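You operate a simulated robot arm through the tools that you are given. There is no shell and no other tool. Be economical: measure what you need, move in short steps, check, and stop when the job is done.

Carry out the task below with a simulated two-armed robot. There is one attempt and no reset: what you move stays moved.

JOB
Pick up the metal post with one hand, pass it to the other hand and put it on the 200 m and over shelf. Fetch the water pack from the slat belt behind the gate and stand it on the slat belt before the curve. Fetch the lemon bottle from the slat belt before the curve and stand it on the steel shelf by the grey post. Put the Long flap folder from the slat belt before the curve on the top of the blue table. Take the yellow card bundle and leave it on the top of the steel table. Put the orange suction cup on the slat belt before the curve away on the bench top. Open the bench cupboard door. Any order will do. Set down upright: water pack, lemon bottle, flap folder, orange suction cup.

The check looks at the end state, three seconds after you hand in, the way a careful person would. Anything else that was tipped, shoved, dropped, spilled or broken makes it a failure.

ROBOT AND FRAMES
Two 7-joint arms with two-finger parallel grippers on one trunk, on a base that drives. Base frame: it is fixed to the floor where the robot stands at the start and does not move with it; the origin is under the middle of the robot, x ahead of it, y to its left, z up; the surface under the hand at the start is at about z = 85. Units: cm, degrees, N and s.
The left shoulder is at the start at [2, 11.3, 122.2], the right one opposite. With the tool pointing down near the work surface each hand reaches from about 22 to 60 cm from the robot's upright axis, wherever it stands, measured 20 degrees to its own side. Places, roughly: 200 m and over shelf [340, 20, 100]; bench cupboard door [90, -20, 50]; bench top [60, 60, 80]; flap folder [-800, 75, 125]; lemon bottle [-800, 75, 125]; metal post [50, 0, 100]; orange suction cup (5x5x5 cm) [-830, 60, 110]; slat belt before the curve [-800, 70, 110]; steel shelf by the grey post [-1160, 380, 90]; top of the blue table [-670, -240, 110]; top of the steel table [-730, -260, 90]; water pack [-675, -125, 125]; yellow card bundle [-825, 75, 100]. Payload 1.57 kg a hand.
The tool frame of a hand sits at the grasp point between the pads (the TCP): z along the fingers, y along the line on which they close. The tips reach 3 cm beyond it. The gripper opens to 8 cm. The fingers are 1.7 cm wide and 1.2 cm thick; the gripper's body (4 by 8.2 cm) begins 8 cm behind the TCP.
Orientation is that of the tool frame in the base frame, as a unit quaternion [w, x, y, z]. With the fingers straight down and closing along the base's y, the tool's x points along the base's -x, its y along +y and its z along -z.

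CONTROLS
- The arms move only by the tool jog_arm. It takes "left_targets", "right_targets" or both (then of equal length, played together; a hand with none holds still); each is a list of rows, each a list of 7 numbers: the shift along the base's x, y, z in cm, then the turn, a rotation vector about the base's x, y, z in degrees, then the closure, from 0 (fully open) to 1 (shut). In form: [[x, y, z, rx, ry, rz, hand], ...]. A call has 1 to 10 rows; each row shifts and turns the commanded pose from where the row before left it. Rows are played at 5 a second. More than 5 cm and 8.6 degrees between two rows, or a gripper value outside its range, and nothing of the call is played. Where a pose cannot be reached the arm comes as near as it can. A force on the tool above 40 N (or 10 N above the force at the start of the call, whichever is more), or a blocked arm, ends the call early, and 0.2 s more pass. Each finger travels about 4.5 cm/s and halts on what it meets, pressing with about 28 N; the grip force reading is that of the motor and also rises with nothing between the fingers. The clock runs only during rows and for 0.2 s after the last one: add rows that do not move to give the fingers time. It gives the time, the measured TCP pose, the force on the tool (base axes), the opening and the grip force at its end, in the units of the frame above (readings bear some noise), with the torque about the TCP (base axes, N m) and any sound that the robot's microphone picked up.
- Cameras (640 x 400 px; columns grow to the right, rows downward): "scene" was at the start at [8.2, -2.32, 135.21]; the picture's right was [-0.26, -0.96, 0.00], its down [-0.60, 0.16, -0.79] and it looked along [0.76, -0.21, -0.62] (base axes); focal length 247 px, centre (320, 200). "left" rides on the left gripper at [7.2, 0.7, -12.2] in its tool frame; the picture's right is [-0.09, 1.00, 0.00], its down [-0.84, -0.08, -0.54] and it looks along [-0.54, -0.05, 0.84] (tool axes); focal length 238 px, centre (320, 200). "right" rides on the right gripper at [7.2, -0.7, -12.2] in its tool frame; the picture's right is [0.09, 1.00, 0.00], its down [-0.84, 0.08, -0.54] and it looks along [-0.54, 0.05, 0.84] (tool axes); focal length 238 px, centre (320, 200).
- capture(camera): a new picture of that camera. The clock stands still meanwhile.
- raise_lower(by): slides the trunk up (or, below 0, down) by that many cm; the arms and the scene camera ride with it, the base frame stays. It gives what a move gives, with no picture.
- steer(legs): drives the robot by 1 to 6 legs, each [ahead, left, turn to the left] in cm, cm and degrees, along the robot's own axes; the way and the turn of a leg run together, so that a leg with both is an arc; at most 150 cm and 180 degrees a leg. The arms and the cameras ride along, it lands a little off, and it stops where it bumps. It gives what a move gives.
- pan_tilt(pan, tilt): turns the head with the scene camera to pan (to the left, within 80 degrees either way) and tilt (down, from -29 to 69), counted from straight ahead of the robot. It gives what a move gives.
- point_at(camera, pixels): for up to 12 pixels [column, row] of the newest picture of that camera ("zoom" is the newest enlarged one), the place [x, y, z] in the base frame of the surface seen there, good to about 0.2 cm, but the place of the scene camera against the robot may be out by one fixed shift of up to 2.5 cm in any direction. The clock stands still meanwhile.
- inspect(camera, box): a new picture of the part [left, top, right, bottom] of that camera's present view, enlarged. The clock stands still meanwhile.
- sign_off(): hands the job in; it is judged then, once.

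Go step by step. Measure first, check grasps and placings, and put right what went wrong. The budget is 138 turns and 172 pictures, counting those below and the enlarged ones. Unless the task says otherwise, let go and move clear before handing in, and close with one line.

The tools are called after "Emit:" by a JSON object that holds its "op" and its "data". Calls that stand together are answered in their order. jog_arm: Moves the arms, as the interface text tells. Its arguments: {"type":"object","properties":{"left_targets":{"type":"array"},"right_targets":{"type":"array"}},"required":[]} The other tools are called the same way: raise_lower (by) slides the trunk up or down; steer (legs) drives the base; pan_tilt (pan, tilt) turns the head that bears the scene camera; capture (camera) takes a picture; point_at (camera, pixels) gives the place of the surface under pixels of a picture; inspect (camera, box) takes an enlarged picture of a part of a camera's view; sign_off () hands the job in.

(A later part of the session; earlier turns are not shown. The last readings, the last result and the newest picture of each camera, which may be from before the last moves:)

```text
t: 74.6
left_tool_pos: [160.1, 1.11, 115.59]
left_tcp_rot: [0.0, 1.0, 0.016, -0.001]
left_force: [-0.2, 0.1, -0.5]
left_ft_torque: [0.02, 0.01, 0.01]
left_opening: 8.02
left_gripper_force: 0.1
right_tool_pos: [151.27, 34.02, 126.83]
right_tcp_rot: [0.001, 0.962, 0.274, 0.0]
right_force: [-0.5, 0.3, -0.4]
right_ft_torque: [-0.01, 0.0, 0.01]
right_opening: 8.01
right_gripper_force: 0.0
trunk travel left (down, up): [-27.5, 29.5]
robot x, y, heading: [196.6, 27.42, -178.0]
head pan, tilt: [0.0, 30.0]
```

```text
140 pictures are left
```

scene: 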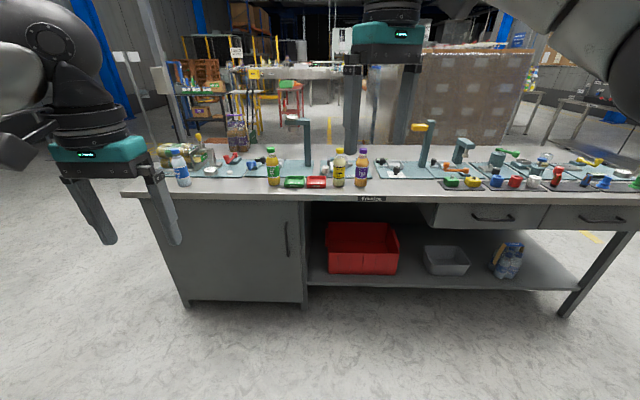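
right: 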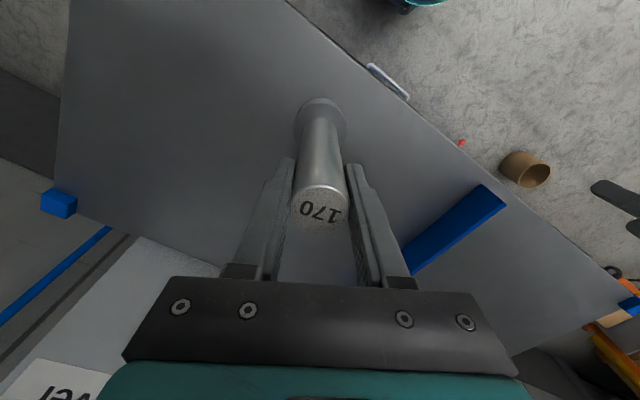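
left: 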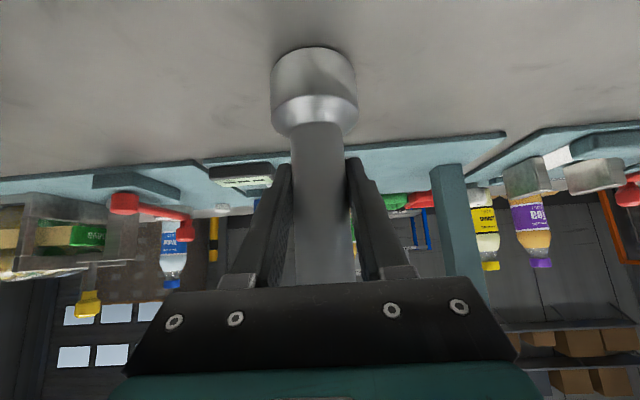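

The cupboard door's handle is a vertical bar at (288,238), with the hinge on the picture's left side. I measure it.

Emit:
{"op": "point_at", "data": {"camera": "scene", "pixels": [[288, 225], [288, 238], [288, 254], [280, 240], [300, 210], [300, 295], [165, 210], [185, 295], [230, 250], [300, 200], [225, 190], [312, 270]]}}

Emit:
{"op": "inspect", "data": {"camera": "scene", "box": [140, 180, 340, 310]}}

```text
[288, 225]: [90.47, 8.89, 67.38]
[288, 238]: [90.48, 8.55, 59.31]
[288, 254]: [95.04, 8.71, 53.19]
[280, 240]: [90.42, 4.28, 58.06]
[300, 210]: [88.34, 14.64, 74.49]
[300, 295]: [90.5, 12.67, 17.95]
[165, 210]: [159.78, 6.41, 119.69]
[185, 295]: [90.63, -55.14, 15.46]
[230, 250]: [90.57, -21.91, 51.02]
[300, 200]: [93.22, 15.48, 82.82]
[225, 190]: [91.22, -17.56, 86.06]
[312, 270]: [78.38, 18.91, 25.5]
```

```text
3.08 times, centred on (240, 245) of scene
```

zoom: 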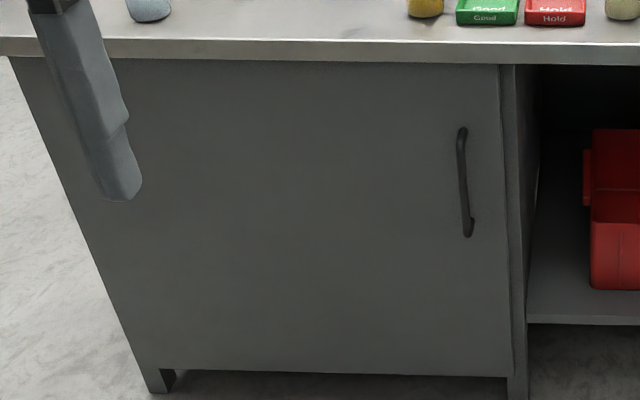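

The handle bar is at about x=94, y=8.3, z 52–67, and the hinge is near y≈-58. I close in, lower the trunk and tilt the right hand forward.

Emit:
{"op": "steer", "data": {"legs": [[30, 31, -2]]}}

Emit:
{"op": "raise_lower", "data": {"by": -25}}

Emit:
{"op": "jog_arm", "data": {"right_targets": [[1, 0, -3, 0, 0, -7.5, 0], [1, 0, -3, 0, 0, -7.5, 0], [1, 0, -3, 0, 0, -7.5, 0], [1, 0, -3, 0, 0, -7.5, 0], [0, 0, -3, 0, 7.5, 0, 0], [0, 0, -3, 0, 7.5, 0, 0], [0, 0, -3, 0, 7.5, 0, 0], [0, 0, -3, 0, 7.5, 0, 0], [0, 0, -3, 0, 7.5, 0, 0], [0, 0, -3, 0, 7.5, 0, 0]]}}

Emit:
{"op": "pan_tilt", "data": {"pan": -10, "tilt": 40}}

Emit:
{"op": "capture", "data": {"camera": "scene"}}

Emit:
{"op": "capture", "data": {"camera": "right"}}

```text
t: 77.3
left_tool_pos: [129.67, -29.28, 115.59]
left_tcp_rot: [0.001, 1.0, -0.002, 0.0]
left_force: [0.1, 0.6, -0.2]
left_ft_torque: [-0.02, -0.01, 0.02]
left_opening: 7.99
left_gripper_force: 0.1
right_tool_pos: [122.13, 3.91, 126.78]
right_tcp_rot: [0.001, 0.967, 0.256, -0.001]
right_force: [-0.5, -0.1, 0.2]
right_ft_torque: [0.0, -0.03, 0.03]
right_opening: 7.99
right_gripper_force: 0.1
trunk travel left (down, up): [-27.5, 29.5]
robot x, y, heading: [167.44, -4.73, 179.7]
head pan, tilt: [0.0, 30.0]
```

```text
t: 79.9
left_tool_pos: [129.68, -29.25, 90.52]
left_tcp_rot: [0.0, 1.0, -0.002, -0.001]
left_force: [0.9, -0.6, -0.6]
left_ft_torque: [0.0, -0.02, 0.03]
left_opening: 8.0
left_gripper_force: 0.0
right_tool_pos: [122.1, 4.05, 101.88]
right_tcp_rot: [0.0, 0.967, 0.256, -0.001]
right_force: [0.4, 0.7, -0.7]
right_ft_torque: [0.02, 0.01, 0.0]
right_opening: 7.97
right_gripper_force: 0.1
trunk travel left (down, up): [-2.5, 54.5]
robot x, y, heading: [167.54, -4.07, 179.6]
head pan, tilt: [0.0, 30.0]
```

```text
t: 82.1
left_tool_pos: [129.68, -29.32, 90.55]
left_tcp_rot: [0.0, 1.0, -0.002, -0.002]
left_force: [0.2, -1.3, -0.7]
left_ft_torque: [0.02, 0.01, -0.03]
left_opening: 8.01
left_gripper_force: 0.3
right_tool_pos: [126.01, 4.01, 71.78]
right_tcp_rot: [0.002, 0.924, -0.003, -0.383]
right_force: [-0.3, 0.3, -0.6]
right_ft_torque: [-0.01, 0.0, 0.01]
right_opening: 8.02
right_gripper_force: 0.1
trunk travel left (down, up): [-2.5, 54.5]
robot x, y, heading: [167.66, -4.22, 179.6]
head pan, tilt: [0.0, 30.0]
```

```text
t: 82.8
left_tool_pos: [129.7, -29.17, 90.56]
left_tcp_rot: [-0.001, 1.0, -0.003, -0.001]
left_force: [0.7, 0.3, 0.7]
left_ft_torque: [0.0, 0.01, -0.01]
left_opening: 8.0
left_gripper_force: 0.1
right_tool_pos: [125.94, 4.04, 71.84]
right_tcp_rot: [0.0, 0.924, -0.002, -0.383]
right_force: [-0.4, -0.2, 0.8]
right_ft_torque: [-0.01, 0.02, -0.05]
right_opening: 8.01
right_gripper_force: 0.1
trunk travel left (down, up): [-2.5, 54.5]
robot x, y, heading: [167.22, -4.63, 179.7]
head pan, tilt: [-10.0, 40.0]
```

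```text
138 pictures are left
```

scene: 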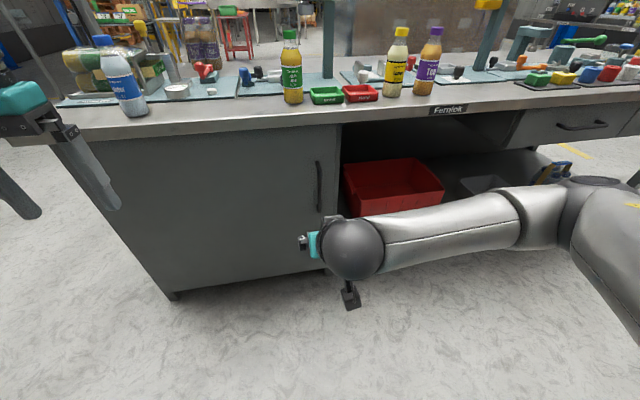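

```text
137 pictures are left
```

right: 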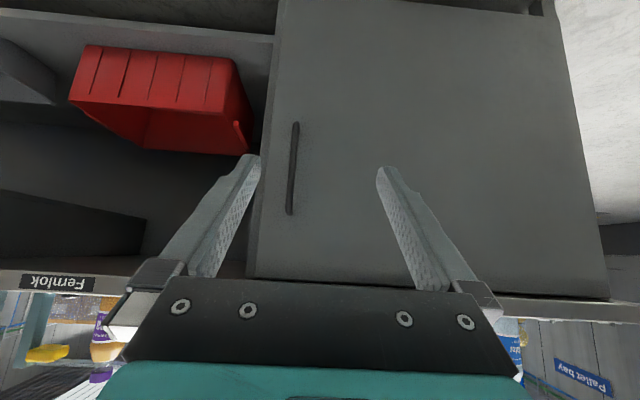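

The right camera shows the handle at (293,165). I measure it and the door edges accurately.

Emit:
{"op": "point_at", "data": {"camera": "right", "pixels": [[295, 126], [293, 150], [292, 170], [291, 190], [290, 210], [262, 200], [272, 100], [595, 220], [570, 100], [420, 120]]}}

Emit:
{"op": "inspect", "data": {"camera": "right", "box": [240, 100, 340, 230]}}

```text
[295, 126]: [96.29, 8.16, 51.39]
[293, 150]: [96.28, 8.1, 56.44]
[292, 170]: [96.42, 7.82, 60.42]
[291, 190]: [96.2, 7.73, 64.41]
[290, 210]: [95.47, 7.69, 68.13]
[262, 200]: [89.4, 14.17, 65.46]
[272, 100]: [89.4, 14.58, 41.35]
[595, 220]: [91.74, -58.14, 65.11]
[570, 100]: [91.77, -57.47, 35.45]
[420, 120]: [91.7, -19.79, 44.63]
```

```text
3.08 times, centred on (290, 165) of right
```

zoom: 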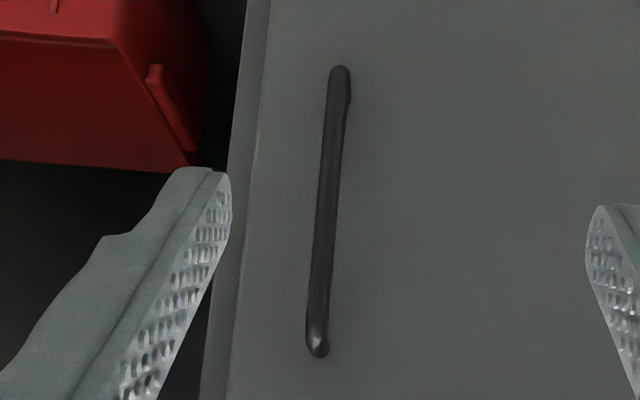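

The handle bar is at (95.8, 7.9), z 52–68, and the door face at x=91.75. I line up the hand, then drive in.

Emit:
{"op": "jog_arm", "data": {"right_targets": [[0, 1, -3, 0, 0, 0, 0], [0, 1, -3, 0, 0, 0, 0], [0, 1, -3, 0, 0, 0, 0], [0, 1, -3, 0, 0, 0, 0], [0, 0, 0, 0, 0, 0, 0]]}}

Emit:
{"op": "steer", "data": {"legs": [[20, 0, 0]]}}

Emit:
{"op": "capture", "data": {"camera": "right"}}

Emit:
{"op": "capture", "data": {"camera": "scene"}}

```text
t: 84.0
left_tool_pos: [129.68, -29.3, 90.54]
left_tcp_rot: [0.001, 1.0, -0.002, -0.001]
left_force: [-0.2, -0.6, -0.5]
left_ft_torque: [0.0, 0.02, 0.01]
left_opening: 8.02
left_gripper_force: 0.2
right_tool_pos: [125.1, 5.96, 61.32]
right_tcp_rot: [-0.003, 0.925, -0.004, -0.38]
right_force: [0.3, 0.4, 0.8]
right_ft_torque: [-0.02, 0.02, -0.02]
right_opening: 8.01
right_gripper_force: 0.1
right hand out of reach, approached as far as the arm can: row 3, 4
trunk travel left (down, up): [-2.5, 54.5]
robot x, y, heading: [167.49, -4.48, 179.5]
head pan, tilt: [-10.0, 40.0]
```

```text
t: 85.6
left_tool_pos: [109.84, -29.03, 90.51]
left_tcp_rot: [0.0, 1.0, -0.003, -0.001]
left_force: [0.5, -0.7, -0.3]
left_ft_torque: [0.03, -0.02, -0.02]
left_opening: 8.01
left_gripper_force: 0.0
right_tool_pos: [105.52, 6.01, 61.41]
right_tcp_rot: [-0.005, 0.926, -0.006, -0.379]
right_force: [-0.7, -0.4, -0.7]
right_ft_torque: [-0.01, 0.01, 0.06]
right_opening: 7.99
right_gripper_force: 0.0
trunk travel left (down, up): [-2.5, 54.5]
robot x, y, heading: [147.36, -4.04, 179.7]
head pan, tilt: [-10.0, 40.0]
```

```text
135 pictures are left
```

right: 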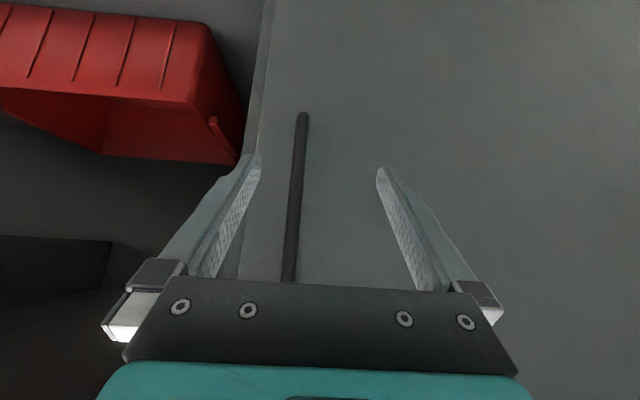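

```text
134 pictures are left
```

scene: 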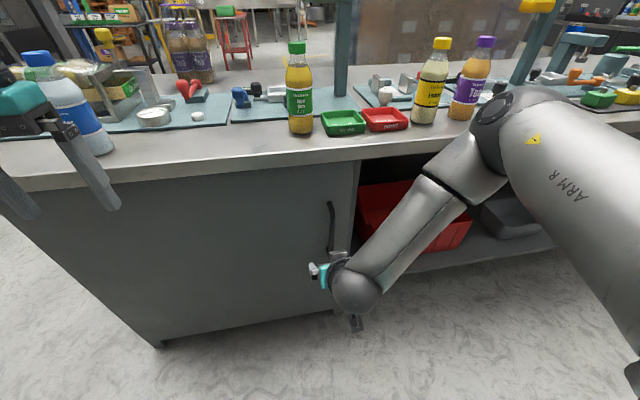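

The bar lies between the fingers. I centre on it, move in 9 cm and close.

Emit:
{"op": "jog_arm", "data": {"right_targets": [[-2.5, 0.6, 0, 0, 0, 0, 0], [-2.5, 0.6, 0, 0, 0, 0, 0], [-2.5, 0.4, 0, 0, 0, 0, 0], [-1.7, 0.2, 0, 0, 0, 0, 0], [0, 0, 0, 0, 0, 0, 0], [0, 0, 0, 0, 0, 0, 0]]}}

Emit:
{"op": "capture", "data": {"camera": "right"}}

```text
t: 87.0
left_tool_pos: [109.82, -29.1, 90.48]
left_tcp_rot: [0.0, 1.0, -0.003, -0.001]
left_force: [0.5, -0.6, -0.3]
left_ft_torque: [0.0, -0.02, 0.01]
left_opening: 8.0
left_gripper_force: 0.1
right_tool_pos: [96.28, 7.96, 61.22]
right_tcp_rot: [-0.004, 0.926, -0.006, -0.379]
right_force: [-1.0, -0.9, 0.2]
right_ft_torque: [-0.02, 0.03, -0.03]
right_opening: 8.01
right_gripper_force: 0.1
trunk travel left (down, up): [-2.5, 54.5]
robot x, y, heading: [147.64, -4.24, 179.5]
head pan, tilt: [-10.0, 40.0]
```

```text
133 pictures are left
```

right: 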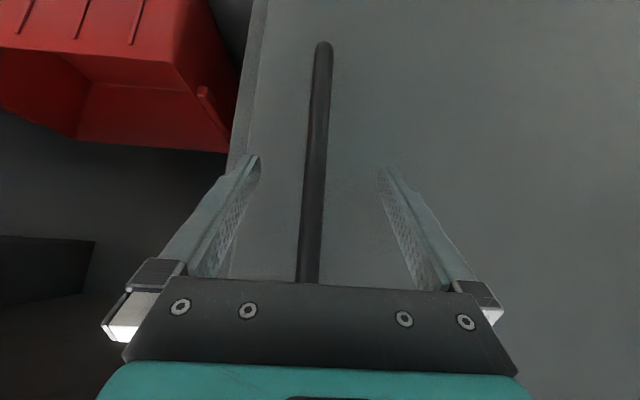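

Centred. I close on the handle and start the pull as a small arc about the hinge near (91,-58).

Emit:
{"op": "jog_arm", "data": {"right_targets": [[0, 0, 0, 0, 0, 0, 0.5], [0, 0, 0, 0, 0, 0, 1], [0, 0, 0, 0, 0, 0, 1], [0, 0, 0, 0, 0, 0, 1], [0, 0, 0, 0, 0, 0, 1], [0, 0, 0, 0, 0, 0, 1]]}}

Emit:
{"op": "steer", "data": {"legs": [[-4.7, 4.93, -5]]}}

Emit:
{"op": "capture", "data": {"camera": "right"}}

```text
t: 88.4
left_tool_pos: [109.88, -28.92, 90.63]
left_tcp_rot: [-0.001, 1.0, -0.004, -0.001]
left_force: [-0.1, -0.6, -0.3]
left_ft_torque: [-0.04, 0.0, 0.0]
left_opening: 8.02
left_gripper_force: 0.0
right_tool_pos: [96.15, 8.3, 61.3]
right_tcp_rot: [-0.005, 0.926, -0.007, -0.379]
right_force: [3.2, 17.0, 3.3]
right_ft_torque: [-0.25, -0.11, -0.18]
right_opening: 1.4
right_gripper_force: 30.2
trunk travel left (down, up): [-2.5, 54.5]
robot x, y, heading: [147.39, -3.94, 179.5]
head pan, tilt: [-10.0, 40.0]
```

```text
t: 89.4
left_tool_pos: [112.33, -30.64, 90.51]
left_tcp_rot: [0.0, 0.999, -0.047, -0.001]
left_force: [0.1, -0.2, -0.9]
left_ft_torque: [0.0, -0.01, 0.03]
left_opening: 7.97
left_gripper_force: 0.1
right_tool_pos: [102.01, 7.48, 61.1]
right_tcp_rot: [-0.022, 0.924, -0.047, -0.379]
right_force: [3.8, 21.2, 2.1]
right_ft_torque: [-0.24, -0.11, -0.2]
right_opening: 1.36
right_gripper_force: 30.0
trunk travel left (down, up): [-2.5, 54.5]
robot x, y, heading: [152.18, -9.55, 174.4]
head pan, tilt: [-10.0, 40.0]
```

```text
132 pictures are left
```

right: 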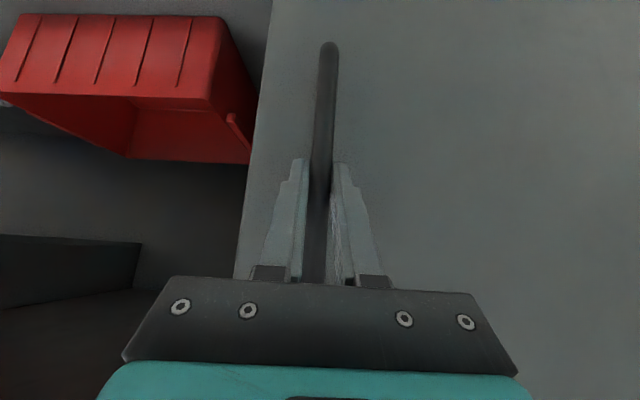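

The door opens with the arc. I continue in 10° legs.

Emit:
{"op": "steer", "data": {"legs": [[-9.4, 9.8, -10], [-9.4, 9.8, -10], [-9.4, 9.8, -10]]}}

Emit:
{"op": "capture", "data": {"camera": "right"}}

```text
t: 92.5
left_tool_pos: [122.67, -44.7, 90.5]
left_tcp_rot: [-0.001, 0.952, -0.307, 0.0]
left_force: [0.0, -0.2, 0.1]
left_ft_torque: [-0.01, 0.0, 0.03]
left_opening: 8.0
left_gripper_force: 0.0
right_tool_pos: [133.0, -6.85, 61.19]
right_tcp_rot: [-0.118, 0.881, -0.286, -0.359]
right_force: [-15.1, -18.3, -2.5]
right_ft_torque: [-0.3, 0.04, 0.14]
right_opening: 1.38
right_gripper_force: 30.0
trunk travel left (down, up): [-2.5, 54.5]
robot x, y, heading: [167.93, -46.0, 144.2]
head pan, tilt: [-10.0, 40.0]
```

```text
131 pictures are left
```

right: 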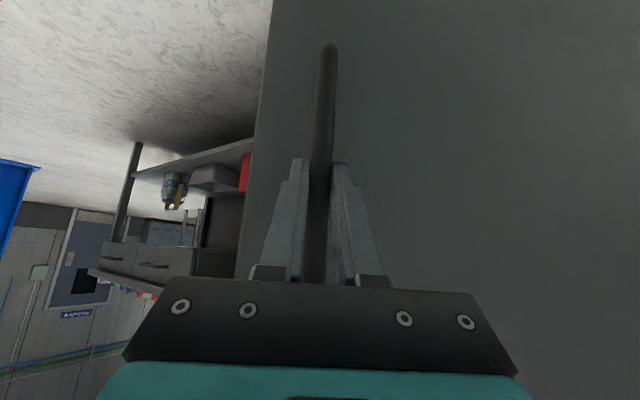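

35° open and still gripped, with a slight sideways pull. I continue with a small correction toward the hinge.

Emit:
{"op": "steer", "data": {"legs": [[-9.4, 10.1, -10], [-9.4, 9.9, -10], [-9.4, 9.9, -10], [-9.4, 9.9, -10]]}}

Emit:
{"op": "capture", "data": {"camera": "right"}}

```text
t: 96.5
left_tool_pos: [123.1, -67.81, 90.75]
left_tcp_rot: [0.001, 0.788, -0.616, -0.002]
left_force: [0.0, -1.0, -1.1]
left_ft_torque: [0.01, 0.03, -0.03]
left_opening: 7.99
left_gripper_force: 0.1
right_tool_pos: [155.93, -45.22, 61.11]
right_tcp_rot: [-0.24, 0.725, -0.575, -0.295]
right_force: [30.3, 7.0, 2.8]
right_ft_torque: [-0.16, 0.24, -0.29]
right_opening: 1.42
right_gripper_force: 30.6
trunk travel left (down, up): [-2.5, 54.5]
robot x, y, heading: [156.53, -98.11, 103.7]
head pan, tilt: [-10.0, 40.0]
```

```text
130 pictures are left
```

right: 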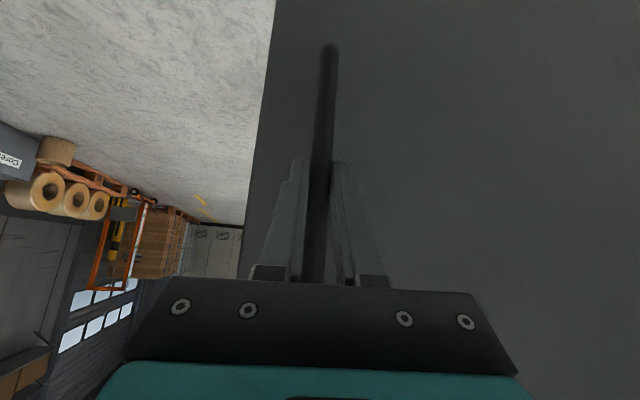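

The door stands about 76° open. I release the handle and back straight off.

Emit:
{"op": "jog_arm", "data": {"right_targets": [[0, 0, 0, 0, 0, 0, 0.7], [0, 0, 0, 0, 0, 0, 0.3], [0, 0, 0, 0, 0, 0, 0], [0, 0, 0, 0, 0, 0, 0], [0, 0, 0, 0, 0, 0, 0], [0, 0, 0, 0, 0, 0, 0]]}}

Emit:
{"op": "steer", "data": {"legs": [[-30, 0, 0]]}}

Emit:
{"op": "pan_tilt", "data": {"pan": 10, "tilt": 30}}

Emit:
{"op": "capture", "data": {"camera": "scene"}}

```text
t: 97.9
left_tool_pos: [122.9, -67.83, 90.58]
left_tcp_rot: [0.0, 0.788, -0.616, 0.0]
left_force: [-0.7, 0.8, 0.0]
left_ft_torque: [0.02, 0.0, -0.02]
left_opening: 8.01
left_gripper_force: 0.1
right_tool_pos: [155.74, -45.1, 61.13]
right_tcp_rot: [-0.241, 0.725, -0.574, -0.295]
right_force: [-0.1, -0.3, -0.3]
right_ft_torque: [0.02, 0.01, -0.03]
right_opening: 7.98
right_gripper_force: 0.0
trunk travel left (down, up): [-2.5, 54.5]
robot x, y, heading: [155.89, -97.99, 104.1]
head pan, tilt: [-10.0, 40.0]
```

```text
t: 100.0
left_tool_pos: [130.05, -97.0, 90.54]
left_tcp_rot: [-0.001, 0.788, -0.615, -0.001]
left_force: [-1.3, 0.2, 0.6]
left_ft_torque: [0.02, 0.0, 0.01]
left_opening: 8.01
left_gripper_force: 0.0
right_tool_pos: [163.0, -74.37, 61.08]
right_tcp_rot: [-0.242, 0.724, -0.575, -0.294]
right_force: [-1.2, 0.3, -0.2]
right_ft_torque: [-0.02, -0.02, 0.0]
right_opening: 8.01
right_gripper_force: 0.1
trunk travel left (down, up): [-2.5, 54.5]
robot x, y, heading: [163.76, -126.95, 104.0]
head pan, tilt: [-10.0, 40.0]
```

```text
t: 100.8
left_tool_pos: [130.24, -96.83, 90.54]
left_tcp_rot: [0.0, 0.788, -0.615, 0.0]
left_force: [-0.8, 0.5, 0.0]
left_ft_torque: [0.01, 0.0, 0.01]
left_opening: 8.02
left_gripper_force: 0.1
right_tool_pos: [163.05, -74.29, 61.17]
right_tcp_rot: [-0.241, 0.725, -0.574, -0.295]
right_force: [0.2, 0.8, 0.4]
right_ft_torque: [-0.01, 0.01, -0.03]
right_opening: 7.99
right_gripper_force: 0.0
trunk travel left (down, up): [-2.5, 54.5]
robot x, y, heading: [163.3, -127.46, 103.9]
head pan, tilt: [10.0, 30.0]
```

```text
129 pictures are left
```

scene: 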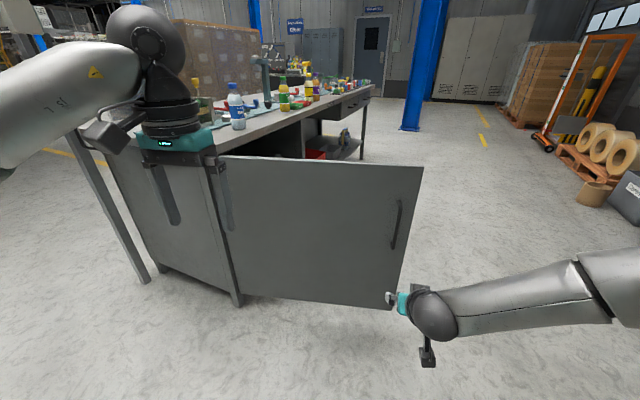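

The door stands well open with nothing disturbed. I raise the trunk, straighten the right hand and turn to face -x for the trip west.

Emit:
{"op": "raise_lower", "data": {"by": 25}}

Emit:
{"op": "jog_arm", "data": {"right_targets": [[0, 0, 4, -7.28, -1.81, 0, 0], [0, 0, 4, -7.28, -1.81, 0, 0], [0, 0, 4, -7.28, -1.81, 0, 0], [0, 0, 4, -7.28, -1.81, 0, 0], [0, 0, 4, -7.28, -1.81, 0, 0], [0, 0, 4, -7.28, -1.81, 0, 0], [0, 0, 3, 0, 0, 0, 0]]}}

Emit:
{"op": "steer", "data": {"legs": [[-15, 0, 0], [0, 0, 76]]}}

Emit:
{"op": "pan_tilt", "data": {"pan": 0, "tilt": 15}}

Emit:
{"op": "capture", "data": {"camera": "scene"}}

```text
t: 103.4
left_tool_pos: [130.12, -97.02, 115.53]
left_tcp_rot: [0.0, 0.789, -0.615, 0.0]
left_force: [-0.8, 0.8, 0.1]
left_ft_torque: [0.0, 0.02, -0.03]
left_opening: 8.02
left_gripper_force: 0.1
right_tool_pos: [162.99, -74.36, 86.11]
right_tcp_rot: [-0.24, 0.725, -0.574, -0.294]
right_force: [-0.2, 0.1, -0.5]
right_ft_torque: [-0.01, -0.03, 0.02]
right_opening: 8.02
right_gripper_force: 0.1
trunk travel left (down, up): [-27.5, 29.5]
robot x, y, heading: [163.29, -127.03, 104.1]
head pan, tilt: [10.0, 30.0]
```

```text
t: 105.0
left_tool_pos: [130.16, -96.97, 115.5]
left_tcp_rot: [0.0, 0.789, -0.615, -0.001]
left_force: [0.7, 0.0, -0.3]
left_ft_torque: [0.01, 0.01, -0.01]
left_opening: 7.99
left_gripper_force: 0.0
right_tool_pos: [163.08, -74.57, 113.26]
right_tcp_rot: [-0.005, 0.787, -0.617, 0.008]
right_force: [-0.5, 0.6, -0.1]
right_ft_torque: [-0.01, -0.02, 0.01]
right_opening: 7.99
right_gripper_force: 0.0
trunk travel left (down, up): [-27.5, 29.5]
robot x, y, heading: [163.69, -126.93, 103.8]
head pan, tilt: [10.0, 30.0]
```

```text
t: 109.6
left_tool_pos: [129.36, -166.17, 115.6]
left_tcp_rot: [0.0, 1.0, -0.01, -0.001]
left_force: [-1.1, 0.0, 0.0]
left_ft_torque: [0.0, -0.01, 0.03]
left_opening: 7.99
left_gripper_force: 0.0
right_tool_pos: [116.28, -128.48, 113.24]
right_tcp_rot: [-0.009, 1.0, -0.012, 0.003]
right_force: [-0.4, 0.5, 0.9]
right_ft_torque: [-0.03, 0.01, -0.01]
right_opening: 8.0
right_gripper_force: 0.0
trunk travel left (down, up): [-27.5, 29.5]
robot x, y, heading: [167.02, -141.86, 178.9]
head pan, tilt: [10.0, 30.0]
```

```text
t: 110.4
left_tool_pos: [129.19, -166.11, 115.47]
left_tcp_rot: [0.0, 1.0, -0.01, -0.001]
left_force: [0.1, 0.2, -0.2]
left_ft_torque: [0.02, 0.0, 0.01]
left_opening: 8.01
left_gripper_force: 0.2
right_tool_pos: [116.26, -128.45, 113.23]
right_tcp_rot: [-0.009, 1.0, -0.012, 0.002]
right_force: [0.3, 0.0, -0.6]
right_ft_torque: [-0.04, -0.01, 0.0]
right_opening: 8.01
right_gripper_force: 0.0
trunk travel left (down, up): [-27.5, 29.5]
robot x, y, heading: [167.44, -141.66, 179.0]
head pan, tilt: [0.0, 15.0]
```

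```text
128 pictures are left
```

scene: 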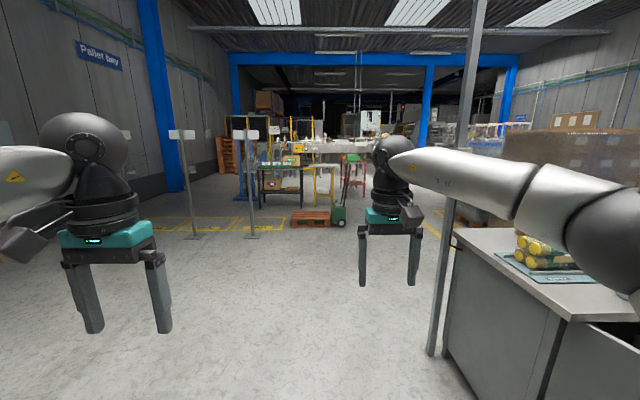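

The way west along y≈-141 looks open. I measure the posts on the left and the pallet ahead.

Emit:
{"op": "point_at", "data": {"camera": "scene", "pixels": [[190, 238], [253, 236], [293, 222], [328, 225], [343, 222], [435, 350], [262, 207], [302, 207], [320, 200], [345, 200], [230, 200], [405, 205]]}}

Emit:
{"op": "inspect", "data": {"camera": "scene", "box": [220, 80, 460, 240]}}

```text
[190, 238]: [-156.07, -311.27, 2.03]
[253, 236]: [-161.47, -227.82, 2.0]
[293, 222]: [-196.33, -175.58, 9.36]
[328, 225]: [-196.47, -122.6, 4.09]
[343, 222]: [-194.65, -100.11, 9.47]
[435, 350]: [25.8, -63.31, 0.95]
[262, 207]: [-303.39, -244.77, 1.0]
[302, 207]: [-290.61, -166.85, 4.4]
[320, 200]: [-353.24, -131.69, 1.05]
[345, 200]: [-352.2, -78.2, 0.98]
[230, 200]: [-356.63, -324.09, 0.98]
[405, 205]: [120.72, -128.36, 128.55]
```

```text
2.50 times, centred on (340, 160) of scene
```

zoom: 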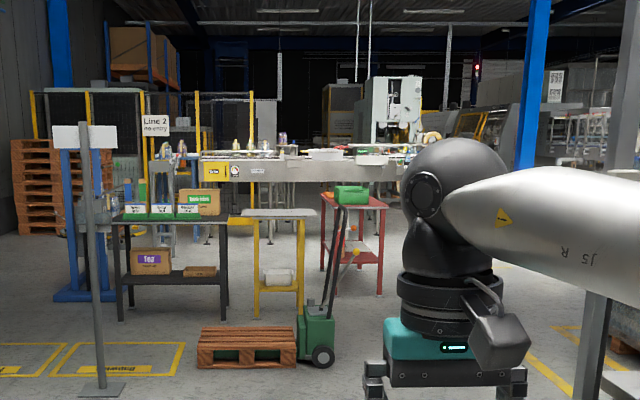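

A pallet and truck block ahead at x≈-195, y -175…-100. I drive past the bench to x≈-60 and look again.

Emit:
{"op": "steer", "data": {"legs": [[115, 0, 0], [112, -30, 0]]}}

Emit:
{"op": "pan_tilt", "data": {"pan": -25, "tilt": 15}}

Emit:
{"op": "capture", "data": {"camera": "scene"}}

Emit:
{"op": "pan_tilt", "data": {"pan": 0, "tilt": 15}}

Emit:
{"op": "capture", "data": {"camera": "scene"}}

```text
t: 121.7
left_tool_pos: [-96.58, -129.74, 115.53]
left_tcp_rot: [0.0, 1.0, -0.018, -0.001]
left_force: [-0.1, 1.3, 0.6]
left_ft_torque: [0.01, 0.01, 0.03]
left_opening: 7.99
left_gripper_force: 0.0
right_tool_pos: [-108.79, -91.77, 113.21]
right_tcp_rot: [-0.01, 1.0, -0.022, 0.004]
right_force: [-0.1, -0.3, 0.8]
right_ft_torque: [0.02, 0.0, 0.02]
right_opening: 7.97
right_gripper_force: 0.0
trunk travel left (down, up): [-27.5, 29.5]
robot x, y, heading: [-58.13, -105.89, 177.6]
head pan, tilt: [0.0, 15.0]
```

```text
t: 122.6
left_tool_pos: [-96.3, -129.75, 115.48]
left_tcp_rot: [0.0, 1.0, -0.017, -0.001]
left_force: [-0.6, 0.6, 0.1]
left_ft_torque: [-0.01, -0.01, -0.02]
left_opening: 7.99
left_gripper_force: 0.1
right_tool_pos: [-108.73, -91.79, 113.29]
right_tcp_rot: [-0.01, 1.0, -0.022, 0.003]
right_force: [-0.5, 0.6, 0.2]
right_ft_torque: [-0.01, 0.02, -0.01]
right_opening: 8.03
right_gripper_force: 0.1
trunk travel left (down, up): [-27.5, 29.5]
robot x, y, heading: [-58.56, -106.06, 177.8]
head pan, tilt: [-25.0, 15.0]
```

```text
126 pictures are left
```

scene: 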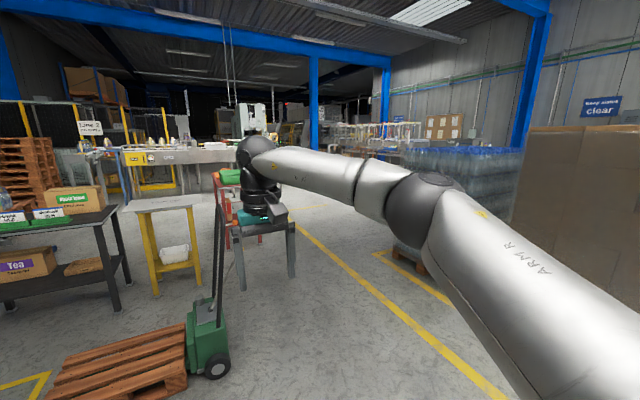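

```text
t: 123.5
left_tool_pos: [-96.44, -129.75, 115.54]
left_tcp_rot: [0.0, 1.0, -0.018, -0.001]
left_force: [0.5, -1.0, 0.1]
left_ft_torque: [-0.01, -0.02, -0.01]
left_opening: 7.98
left_gripper_force: 0.1
right_tool_pos: [-108.86, -91.81, 113.25]
right_tcp_rot: [-0.01, 1.0, -0.021, 0.003]
right_force: [0.0, 0.6, 0.3]
right_ft_torque: [-0.01, 0.0, 0.04]
right_opening: 8.02
right_gripper_force: 0.1
trunk travel left (down, up): [-27.5, 29.5]
robot x, y, heading: [-58.12, -106.12, 178.1]
head pan, tilt: [0.0, 15.0]
```

```text
125 pictures are left
```

scene: 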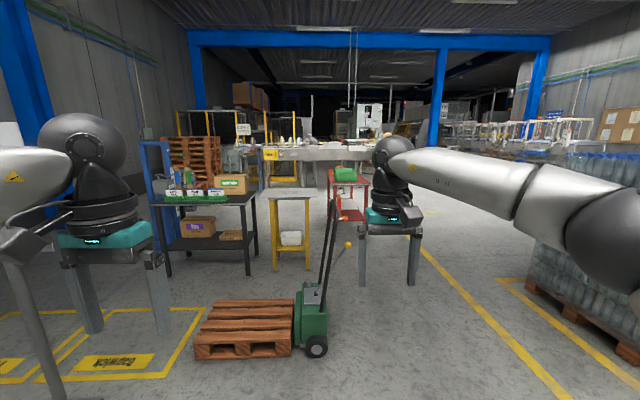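

There is a lane between the pallet truck (315,350) and the bottle pallet (530,290). I measure it and the furniture beyond.

Emit:
{"op": "point_at", "data": {"camera": "scene", "pixels": [[330, 355], [530, 290], [480, 312], [362, 220], [345, 185], [305, 270], [256, 258], [430, 212], [410, 150], [270, 155], [405, 232], [350, 170]]}}

Emit:
{"op": "inspect", "data": {"camera": "scene", "box": [220, 80, 460, 230]}}

```text
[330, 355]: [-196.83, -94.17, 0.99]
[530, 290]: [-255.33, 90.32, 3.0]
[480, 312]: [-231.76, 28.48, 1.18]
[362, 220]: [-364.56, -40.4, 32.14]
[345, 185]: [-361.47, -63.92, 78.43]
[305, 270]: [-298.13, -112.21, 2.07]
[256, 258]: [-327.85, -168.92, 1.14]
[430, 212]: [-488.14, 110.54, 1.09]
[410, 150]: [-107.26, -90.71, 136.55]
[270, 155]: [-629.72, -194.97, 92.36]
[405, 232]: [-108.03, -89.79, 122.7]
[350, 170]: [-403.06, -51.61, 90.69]
```

```text
2.67 times, centred on (340, 155) of scene
```

zoom: 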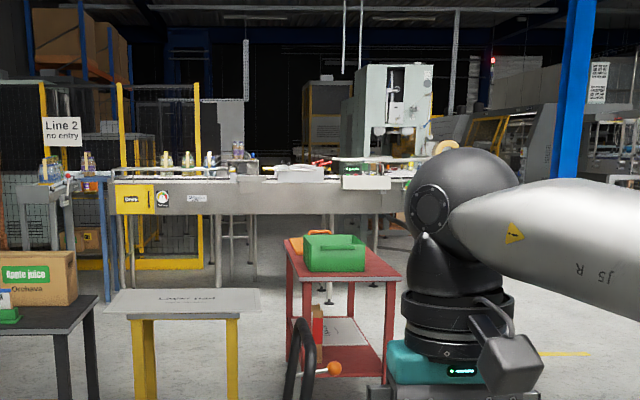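

A clear lane runs along y≈20, between the red stand (y≈-40) and the pallets (y≥90). I drive along it to x≈-500.

Emit:
{"op": "steer", "data": {"legs": [[70, -60, 0], [70, -60, 2], [140, 0, 0], [140, 0, 0]]}}

Emit:
{"op": "pan_tilt", "data": {"pan": 0, "tilt": 20}}

Emit:
{"op": "capture", "data": {"camera": "scene"}}

```text
t: 146.2
left_tool_pos: [-515.84, 4.44, 115.58]
left_tcp_rot: [0.0, 1.0, -0.014, 0.0]
left_force: [0.1, -0.5, 0.1]
left_ft_torque: [0.02, -0.01, -0.02]
left_opening: 7.99
left_gripper_force: 0.1
right_tool_pos: [-528.47, 42.25, 113.09]
right_tcp_rot: [-0.01, 1.0, -0.016, 0.004]
right_force: [0.1, 0.8, 1.2]
right_ft_torque: [0.01, -0.01, 0.01]
right_opening: 7.98
right_gripper_force: 0.0
trunk travel left (down, up): [-27.5, 29.5]
robot x, y, heading: [-477.74, 28.35, 178.4]
head pan, tilt: [0.0, 15.0]
```

```text
t: 146.8
left_tool_pos: [-515.75, 4.39, 115.55]
left_tcp_rot: [0.0, 1.0, -0.013, -0.001]
left_force: [0.8, -0.5, -0.6]
left_ft_torque: [0.04, 0.0, -0.04]
left_opening: 8.03
left_gripper_force: 0.0
right_tool_pos: [-528.53, 42.12, 113.27]
right_tcp_rot: [-0.01, 1.0, -0.016, 0.003]
right_force: [0.8, 0.8, 0.0]
right_ft_torque: [-0.01, 0.01, 0.0]
right_opening: 8.0
right_gripper_force: 0.0
trunk travel left (down, up): [-27.5, 29.5]
robot x, y, heading: [-477.71, 28.41, 178.5]
head pan, tilt: [0.0, 20.0]
```

```text
123 pictures are left
```

scene: 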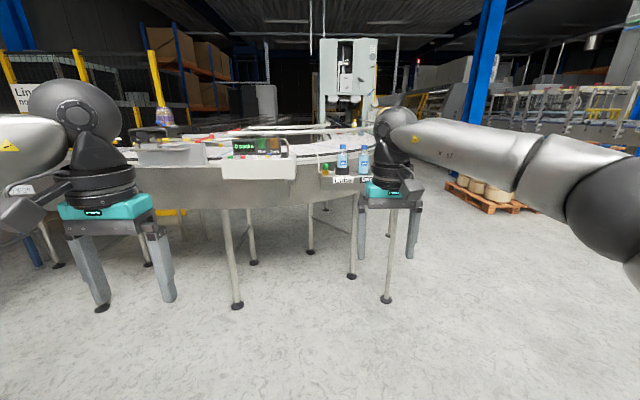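

Emit:
{"op": "point_at", "data": {"camera": "scene", "pixels": [[165, 118], [150, 150], [260, 170], [300, 165], [342, 165], [388, 300], [235, 305], [240, 135], [310, 135], [350, 135], [340, 185], [180, 140]]}}

Emit:
{"op": "inspect", "data": {"camera": "scene", "box": [110, 80, 410, 220]}}

Emit:
{"op": "inspect", "data": {"camera": "right", "box": [0, 0, 640, 400]}}

```text
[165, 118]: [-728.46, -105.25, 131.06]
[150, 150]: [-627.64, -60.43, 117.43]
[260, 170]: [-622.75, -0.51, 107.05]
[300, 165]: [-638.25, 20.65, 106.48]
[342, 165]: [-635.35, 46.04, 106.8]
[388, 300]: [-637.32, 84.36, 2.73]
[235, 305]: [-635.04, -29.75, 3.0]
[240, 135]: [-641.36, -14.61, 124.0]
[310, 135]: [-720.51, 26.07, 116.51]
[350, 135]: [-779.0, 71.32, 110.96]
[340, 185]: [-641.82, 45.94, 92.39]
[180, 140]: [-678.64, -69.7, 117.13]
```

```text
2.13 times, centred on (260, 150) of scene
```

zoom: 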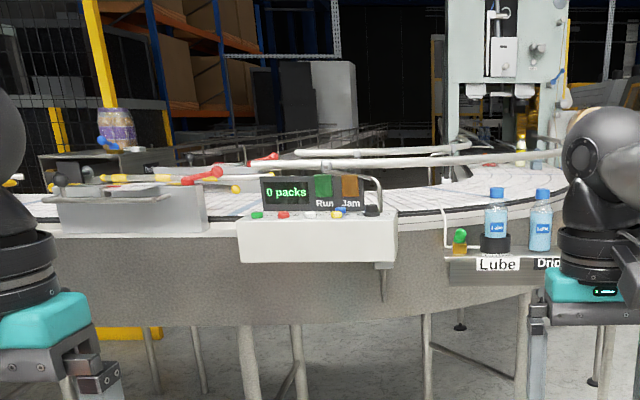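

```text
1.00 times, centred on (320, 200) of right (not enlarged: the box is as wide or as high as the picture)
```

zoom: 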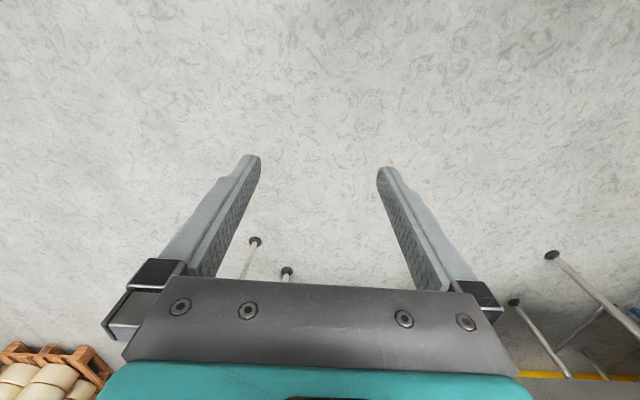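

The conveyor curve is ahead (x≈-640) with a control panel on it. I raise the trunk for an overview and look to the right for a way round.

Emit:
{"op": "raise_lower", "data": {"by": 29}}

Emit:
{"op": "pan_tilt", "data": {"pan": -5, "tilt": 20}}

Emit:
{"op": "inspect", "data": {"camera": "scene", "box": [60, 60, 420, 260]}}

Emit:
{"op": "pan_tilt", "data": {"pan": -40, "tilt": 20}}

Emit:
{"op": "capture", "data": {"camera": "scene"}}

```text
t: 149.7
left_tool_pos: [-515.78, 4.45, 144.49]
left_tcp_rot: [0.0, 1.0, -0.013, -0.001]
left_force: [-0.6, -0.3, 0.1]
left_ft_torque: [0.02, 0.02, -0.02]
left_opening: 8.01
left_gripper_force: 0.1
right_tool_pos: [-528.39, 42.22, 142.21]
right_tcp_rot: [-0.009, 1.0, -0.017, 0.003]
right_force: [0.1, -0.4, 0.2]
right_ft_torque: [0.01, -0.01, -0.02]
right_opening: 8.02
right_gripper_force: 0.0
trunk travel left (down, up): [-56.5, 0.5]
robot x, y, heading: [-477.61, 28.51, 178.5]
head pan, tilt: [0.0, 20.0]
```

```text
t: 150.4
left_tool_pos: [-515.7, 4.38, 144.55]
left_tcp_rot: [0.0, 1.0, -0.012, -0.001]
left_force: [-0.2, -0.1, -0.2]
left_ft_torque: [0.02, 0.03, 0.01]
left_opening: 7.98
left_gripper_force: 0.2
right_tool_pos: [-528.46, 42.07, 142.19]
right_tcp_rot: [-0.009, 1.0, -0.017, 0.003]
right_force: [-0.6, 0.8, 0.9]
right_ft_torque: [0.04, 0.03, 0.0]
right_opening: 7.99
right_gripper_force: 0.0
trunk travel left (down, up): [-56.5, 0.5]
robot x, y, heading: [-477.74, 28.5, 179.0]
head pan, tilt: [-5.0, 20.0]
```

```text
1.78 times, centred on (240, 160) of scene
```

zoom: 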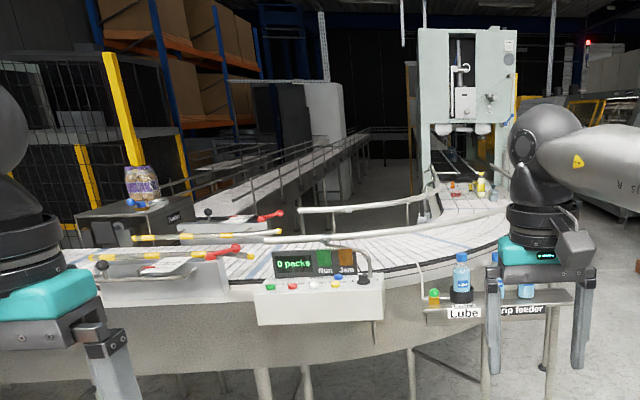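

```text
t: 151.4
left_tool_pos: [-515.74, 4.41, 144.58]
left_tcp_rot: [0.0, 1.0, -0.013, -0.001]
left_force: [0.2, -0.4, 0.1]
left_ft_torque: [-0.03, -0.06, 0.0]
left_opening: 8.0
left_gripper_force: 0.1
right_tool_pos: [-528.52, 42.09, 142.21]
right_tcp_rot: [-0.009, 1.0, -0.017, 0.003]
right_force: [0.1, 0.7, 0.6]
right_ft_torque: [0.02, -0.01, -0.01]
right_opening: 8.01
right_gripper_force: 0.0
trunk travel left (down, up): [-56.5, 0.5]
robot x, y, heading: [-477.62, 27.99, 178.4]
head pan, tilt: [-40.0, 20.0]
```

```text
119 pictures are left
```

scene: 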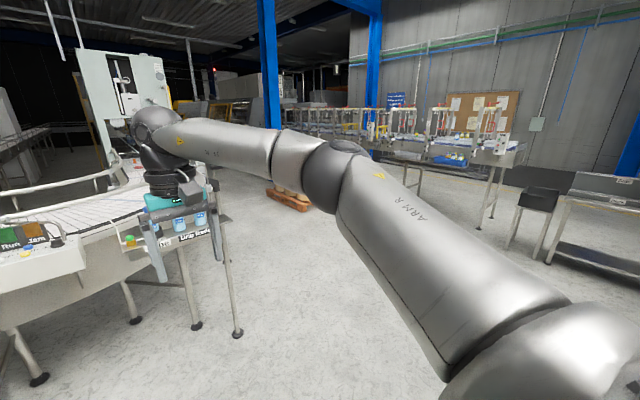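

The belt runs from the machine along y≈70, then curves toward -y past the gate. I measure obstacles for the route along the north side.

Emit:
{"op": "point_at", "data": {"camera": "scene", "pixels": [[238, 335], [285, 207], [305, 207], [270, 190], [200, 222], [480, 225], [545, 262], [120, 175], [100, 140], [270, 125], [410, 160], [70, 215]]}}

```text
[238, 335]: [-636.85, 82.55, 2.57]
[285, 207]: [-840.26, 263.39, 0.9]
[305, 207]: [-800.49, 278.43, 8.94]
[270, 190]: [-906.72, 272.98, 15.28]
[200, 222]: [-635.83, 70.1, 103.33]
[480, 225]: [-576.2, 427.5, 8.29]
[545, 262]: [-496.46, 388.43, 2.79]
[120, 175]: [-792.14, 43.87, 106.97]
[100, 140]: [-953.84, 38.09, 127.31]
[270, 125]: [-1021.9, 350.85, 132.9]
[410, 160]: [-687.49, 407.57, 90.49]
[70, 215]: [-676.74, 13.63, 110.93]
```

The north aisle is free up to y≈260. I drive to about (-795,165) and turn to face the belt.

Emit:
{"op": "steer", "data": {"legs": [[70, -68, 0], [70, -70, 0], [140, 0, 0], [35, 0, 0], [0, 0, 91]]}}

Emit:
{"op": "pan_tilt", "data": {"pan": 0, "tilt": 30}}

Emit:
{"op": "capture", "data": {"camera": "scene"}}

```text
t: 173.7
left_tool_pos: [-770.71, 141.18, 144.51]
left_tcp_rot: [0.001, 0.731, 0.683, -0.002]
left_force: [0.4, 0.6, 0.7]
left_ft_torque: [0.0, 0.01, -0.02]
left_opening: 8.0
left_gripper_force: 0.0
right_tool_pos: [-808.9, 129.81, 142.22]
right_tcp_rot: [-0.009, 0.733, 0.681, -0.005]
right_force: [0.4, 0.1, -0.5]
right_ft_torque: [-0.03, 0.0, 0.03]
right_opening: 7.99
right_gripper_force: 0.0
trunk travel left (down, up): [-56.5, 0.5]
robot x, y, heading: [-793.07, 180.09, -93.3]
head pan, tilt: [-40.0, 20.0]
```

```text
t: 174.8
left_tool_pos: [-770.69, 141.15, 144.45]
left_tcp_rot: [0.002, 0.73, 0.683, -0.001]
left_force: [-0.2, 0.3, 0.0]
left_ft_torque: [-0.02, 0.02, 0.02]
left_opening: 8.0
left_gripper_force: 0.1
right_tool_pos: [-808.86, 129.97, 142.2]
right_tcp_rot: [-0.009, 0.733, 0.68, -0.004]
right_force: [0.4, -0.4, -0.2]
right_ft_torque: [-0.02, 0.0, 0.0]
right_opening: 7.98
right_gripper_force: 0.0
trunk travel left (down, up): [-56.5, 0.5]
robot x, y, heading: [-793.13, 180.18, -93.8]
head pan, tilt: [0.0, 30.0]
```

```text
118 pictures are left
```

scene: 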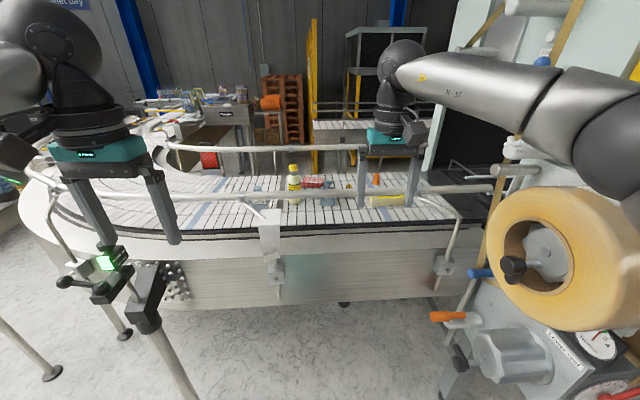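

Items lie on the belt around (290–410,190). I enlarge that area.

Emit:
{"op": "inspect", "data": {"camera": "scene", "box": [220, 130, 460, 260]}}

Emit:
{"op": "point_at", "data": {"camera": "scene", "pixels": [[293, 180], [312, 183], [327, 190], [376, 180], [385, 200], [260, 195], [350, 230], [345, 148], [560, 200], [330, 192], [345, 187], [120, 270]]}}

```text
2.67 times, centred on (340, 195) of scene
```

zoom: 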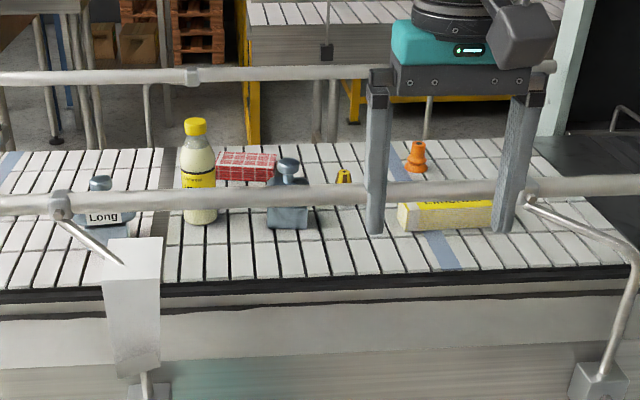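

```text
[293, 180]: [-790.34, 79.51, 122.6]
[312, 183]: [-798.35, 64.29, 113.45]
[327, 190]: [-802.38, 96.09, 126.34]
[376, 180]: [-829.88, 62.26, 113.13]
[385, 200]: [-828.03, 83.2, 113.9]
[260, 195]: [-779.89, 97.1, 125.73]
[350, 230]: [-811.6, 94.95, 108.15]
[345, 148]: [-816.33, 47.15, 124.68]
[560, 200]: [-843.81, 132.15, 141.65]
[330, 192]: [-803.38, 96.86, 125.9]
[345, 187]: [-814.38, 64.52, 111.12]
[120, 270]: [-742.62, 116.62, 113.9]
```

The folder labelled "Long" is at zoom (97,215), the lemon bottle at (198,170), the orange cup at (417,157) and the yellow bundle at (450,213). I check the clearances near where the robot must stand.

Emit:
{"op": "point_at", "data": {"camera": "scene", "pixels": [[145, 310], [185, 385], [270, 250], [300, 305], [345, 303], [500, 270], [600, 350], [450, 317], [545, 320], [400, 290], [490, 345], [120, 335]]}}

Emit:
{"op": "pan_tilt", "data": {"pan": 0, "tilt": 62}}

Emit:
{"op": "capture", "data": {"camera": "scene"}}

```text
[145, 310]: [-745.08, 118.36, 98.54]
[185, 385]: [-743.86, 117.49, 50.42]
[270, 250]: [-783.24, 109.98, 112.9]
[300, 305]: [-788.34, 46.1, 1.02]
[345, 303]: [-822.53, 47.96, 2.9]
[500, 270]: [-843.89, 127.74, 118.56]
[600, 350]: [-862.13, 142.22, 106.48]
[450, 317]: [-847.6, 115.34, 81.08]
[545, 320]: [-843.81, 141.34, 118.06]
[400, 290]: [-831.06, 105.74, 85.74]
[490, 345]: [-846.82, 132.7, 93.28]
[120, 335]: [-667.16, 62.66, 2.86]
```

```text
t: 175.8
left_tool_pos: [-770.69, 141.21, 144.52]
left_tcp_rot: [0.001, 0.731, 0.683, -0.001]
left_force: [0.0, 0.7, -0.8]
left_ft_torque: [0.0, 0.01, -0.04]
left_opening: 8.02
left_gripper_force: 0.1
right_tool_pos: [-808.97, 129.8, 142.14]
right_tcp_rot: [-0.008, 0.732, 0.681, -0.004]
right_force: [0.4, 0.5, 1.2]
right_ft_torque: [0.01, 0.01, 0.02]
right_opening: 7.97
right_gripper_force: 0.0
trunk travel left (down, up): [-56.5, 0.5]
robot x, y, heading: [-793.23, 180.23, -93.7]
head pan, tilt: [0.0, 62.0]
```

```text
116 pictures are left
```

scene: 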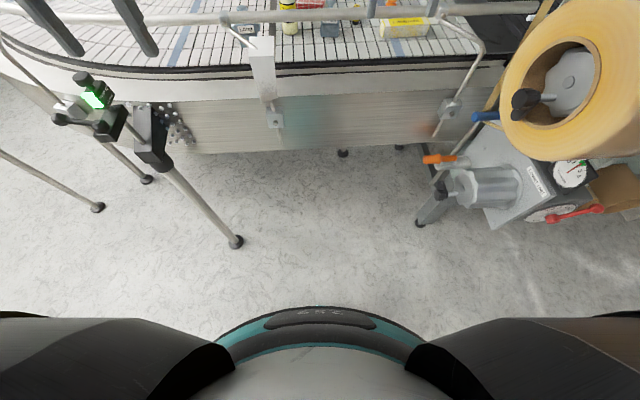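

Emit:
{"op": "point_at", "data": {"camera": "scene", "pixels": [[237, 242], [320, 308], [218, 345], [268, 110], [275, 120], [430, 215], [420, 225], [505, 140], [470, 160], [290, 150], [160, 165], [540, 190]]}}

Emit:
{"op": "inspect", "data": {"camera": "right", "box": [0, 0, 640, 400]}}

```text
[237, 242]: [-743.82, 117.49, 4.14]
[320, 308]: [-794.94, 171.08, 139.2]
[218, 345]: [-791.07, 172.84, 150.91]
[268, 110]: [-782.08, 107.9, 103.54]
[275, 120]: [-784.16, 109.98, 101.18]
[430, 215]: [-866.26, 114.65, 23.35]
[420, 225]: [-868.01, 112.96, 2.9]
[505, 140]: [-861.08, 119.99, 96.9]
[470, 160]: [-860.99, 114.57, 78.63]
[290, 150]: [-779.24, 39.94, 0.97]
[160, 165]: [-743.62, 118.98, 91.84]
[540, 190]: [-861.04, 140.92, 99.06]
```

```text
1.00 times, centred on (320, 200) of right (not enlarged: the box is as wide or as high as the picture)
```

zoom: 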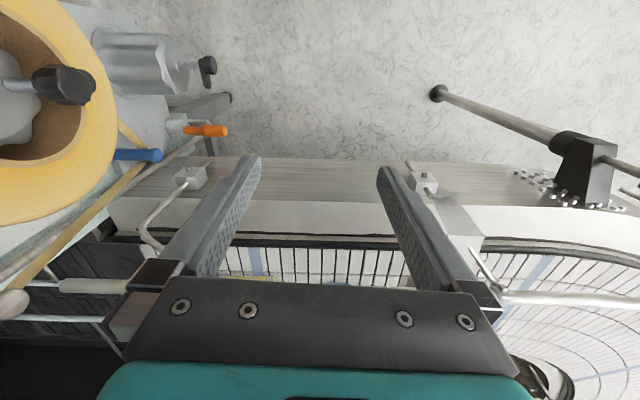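

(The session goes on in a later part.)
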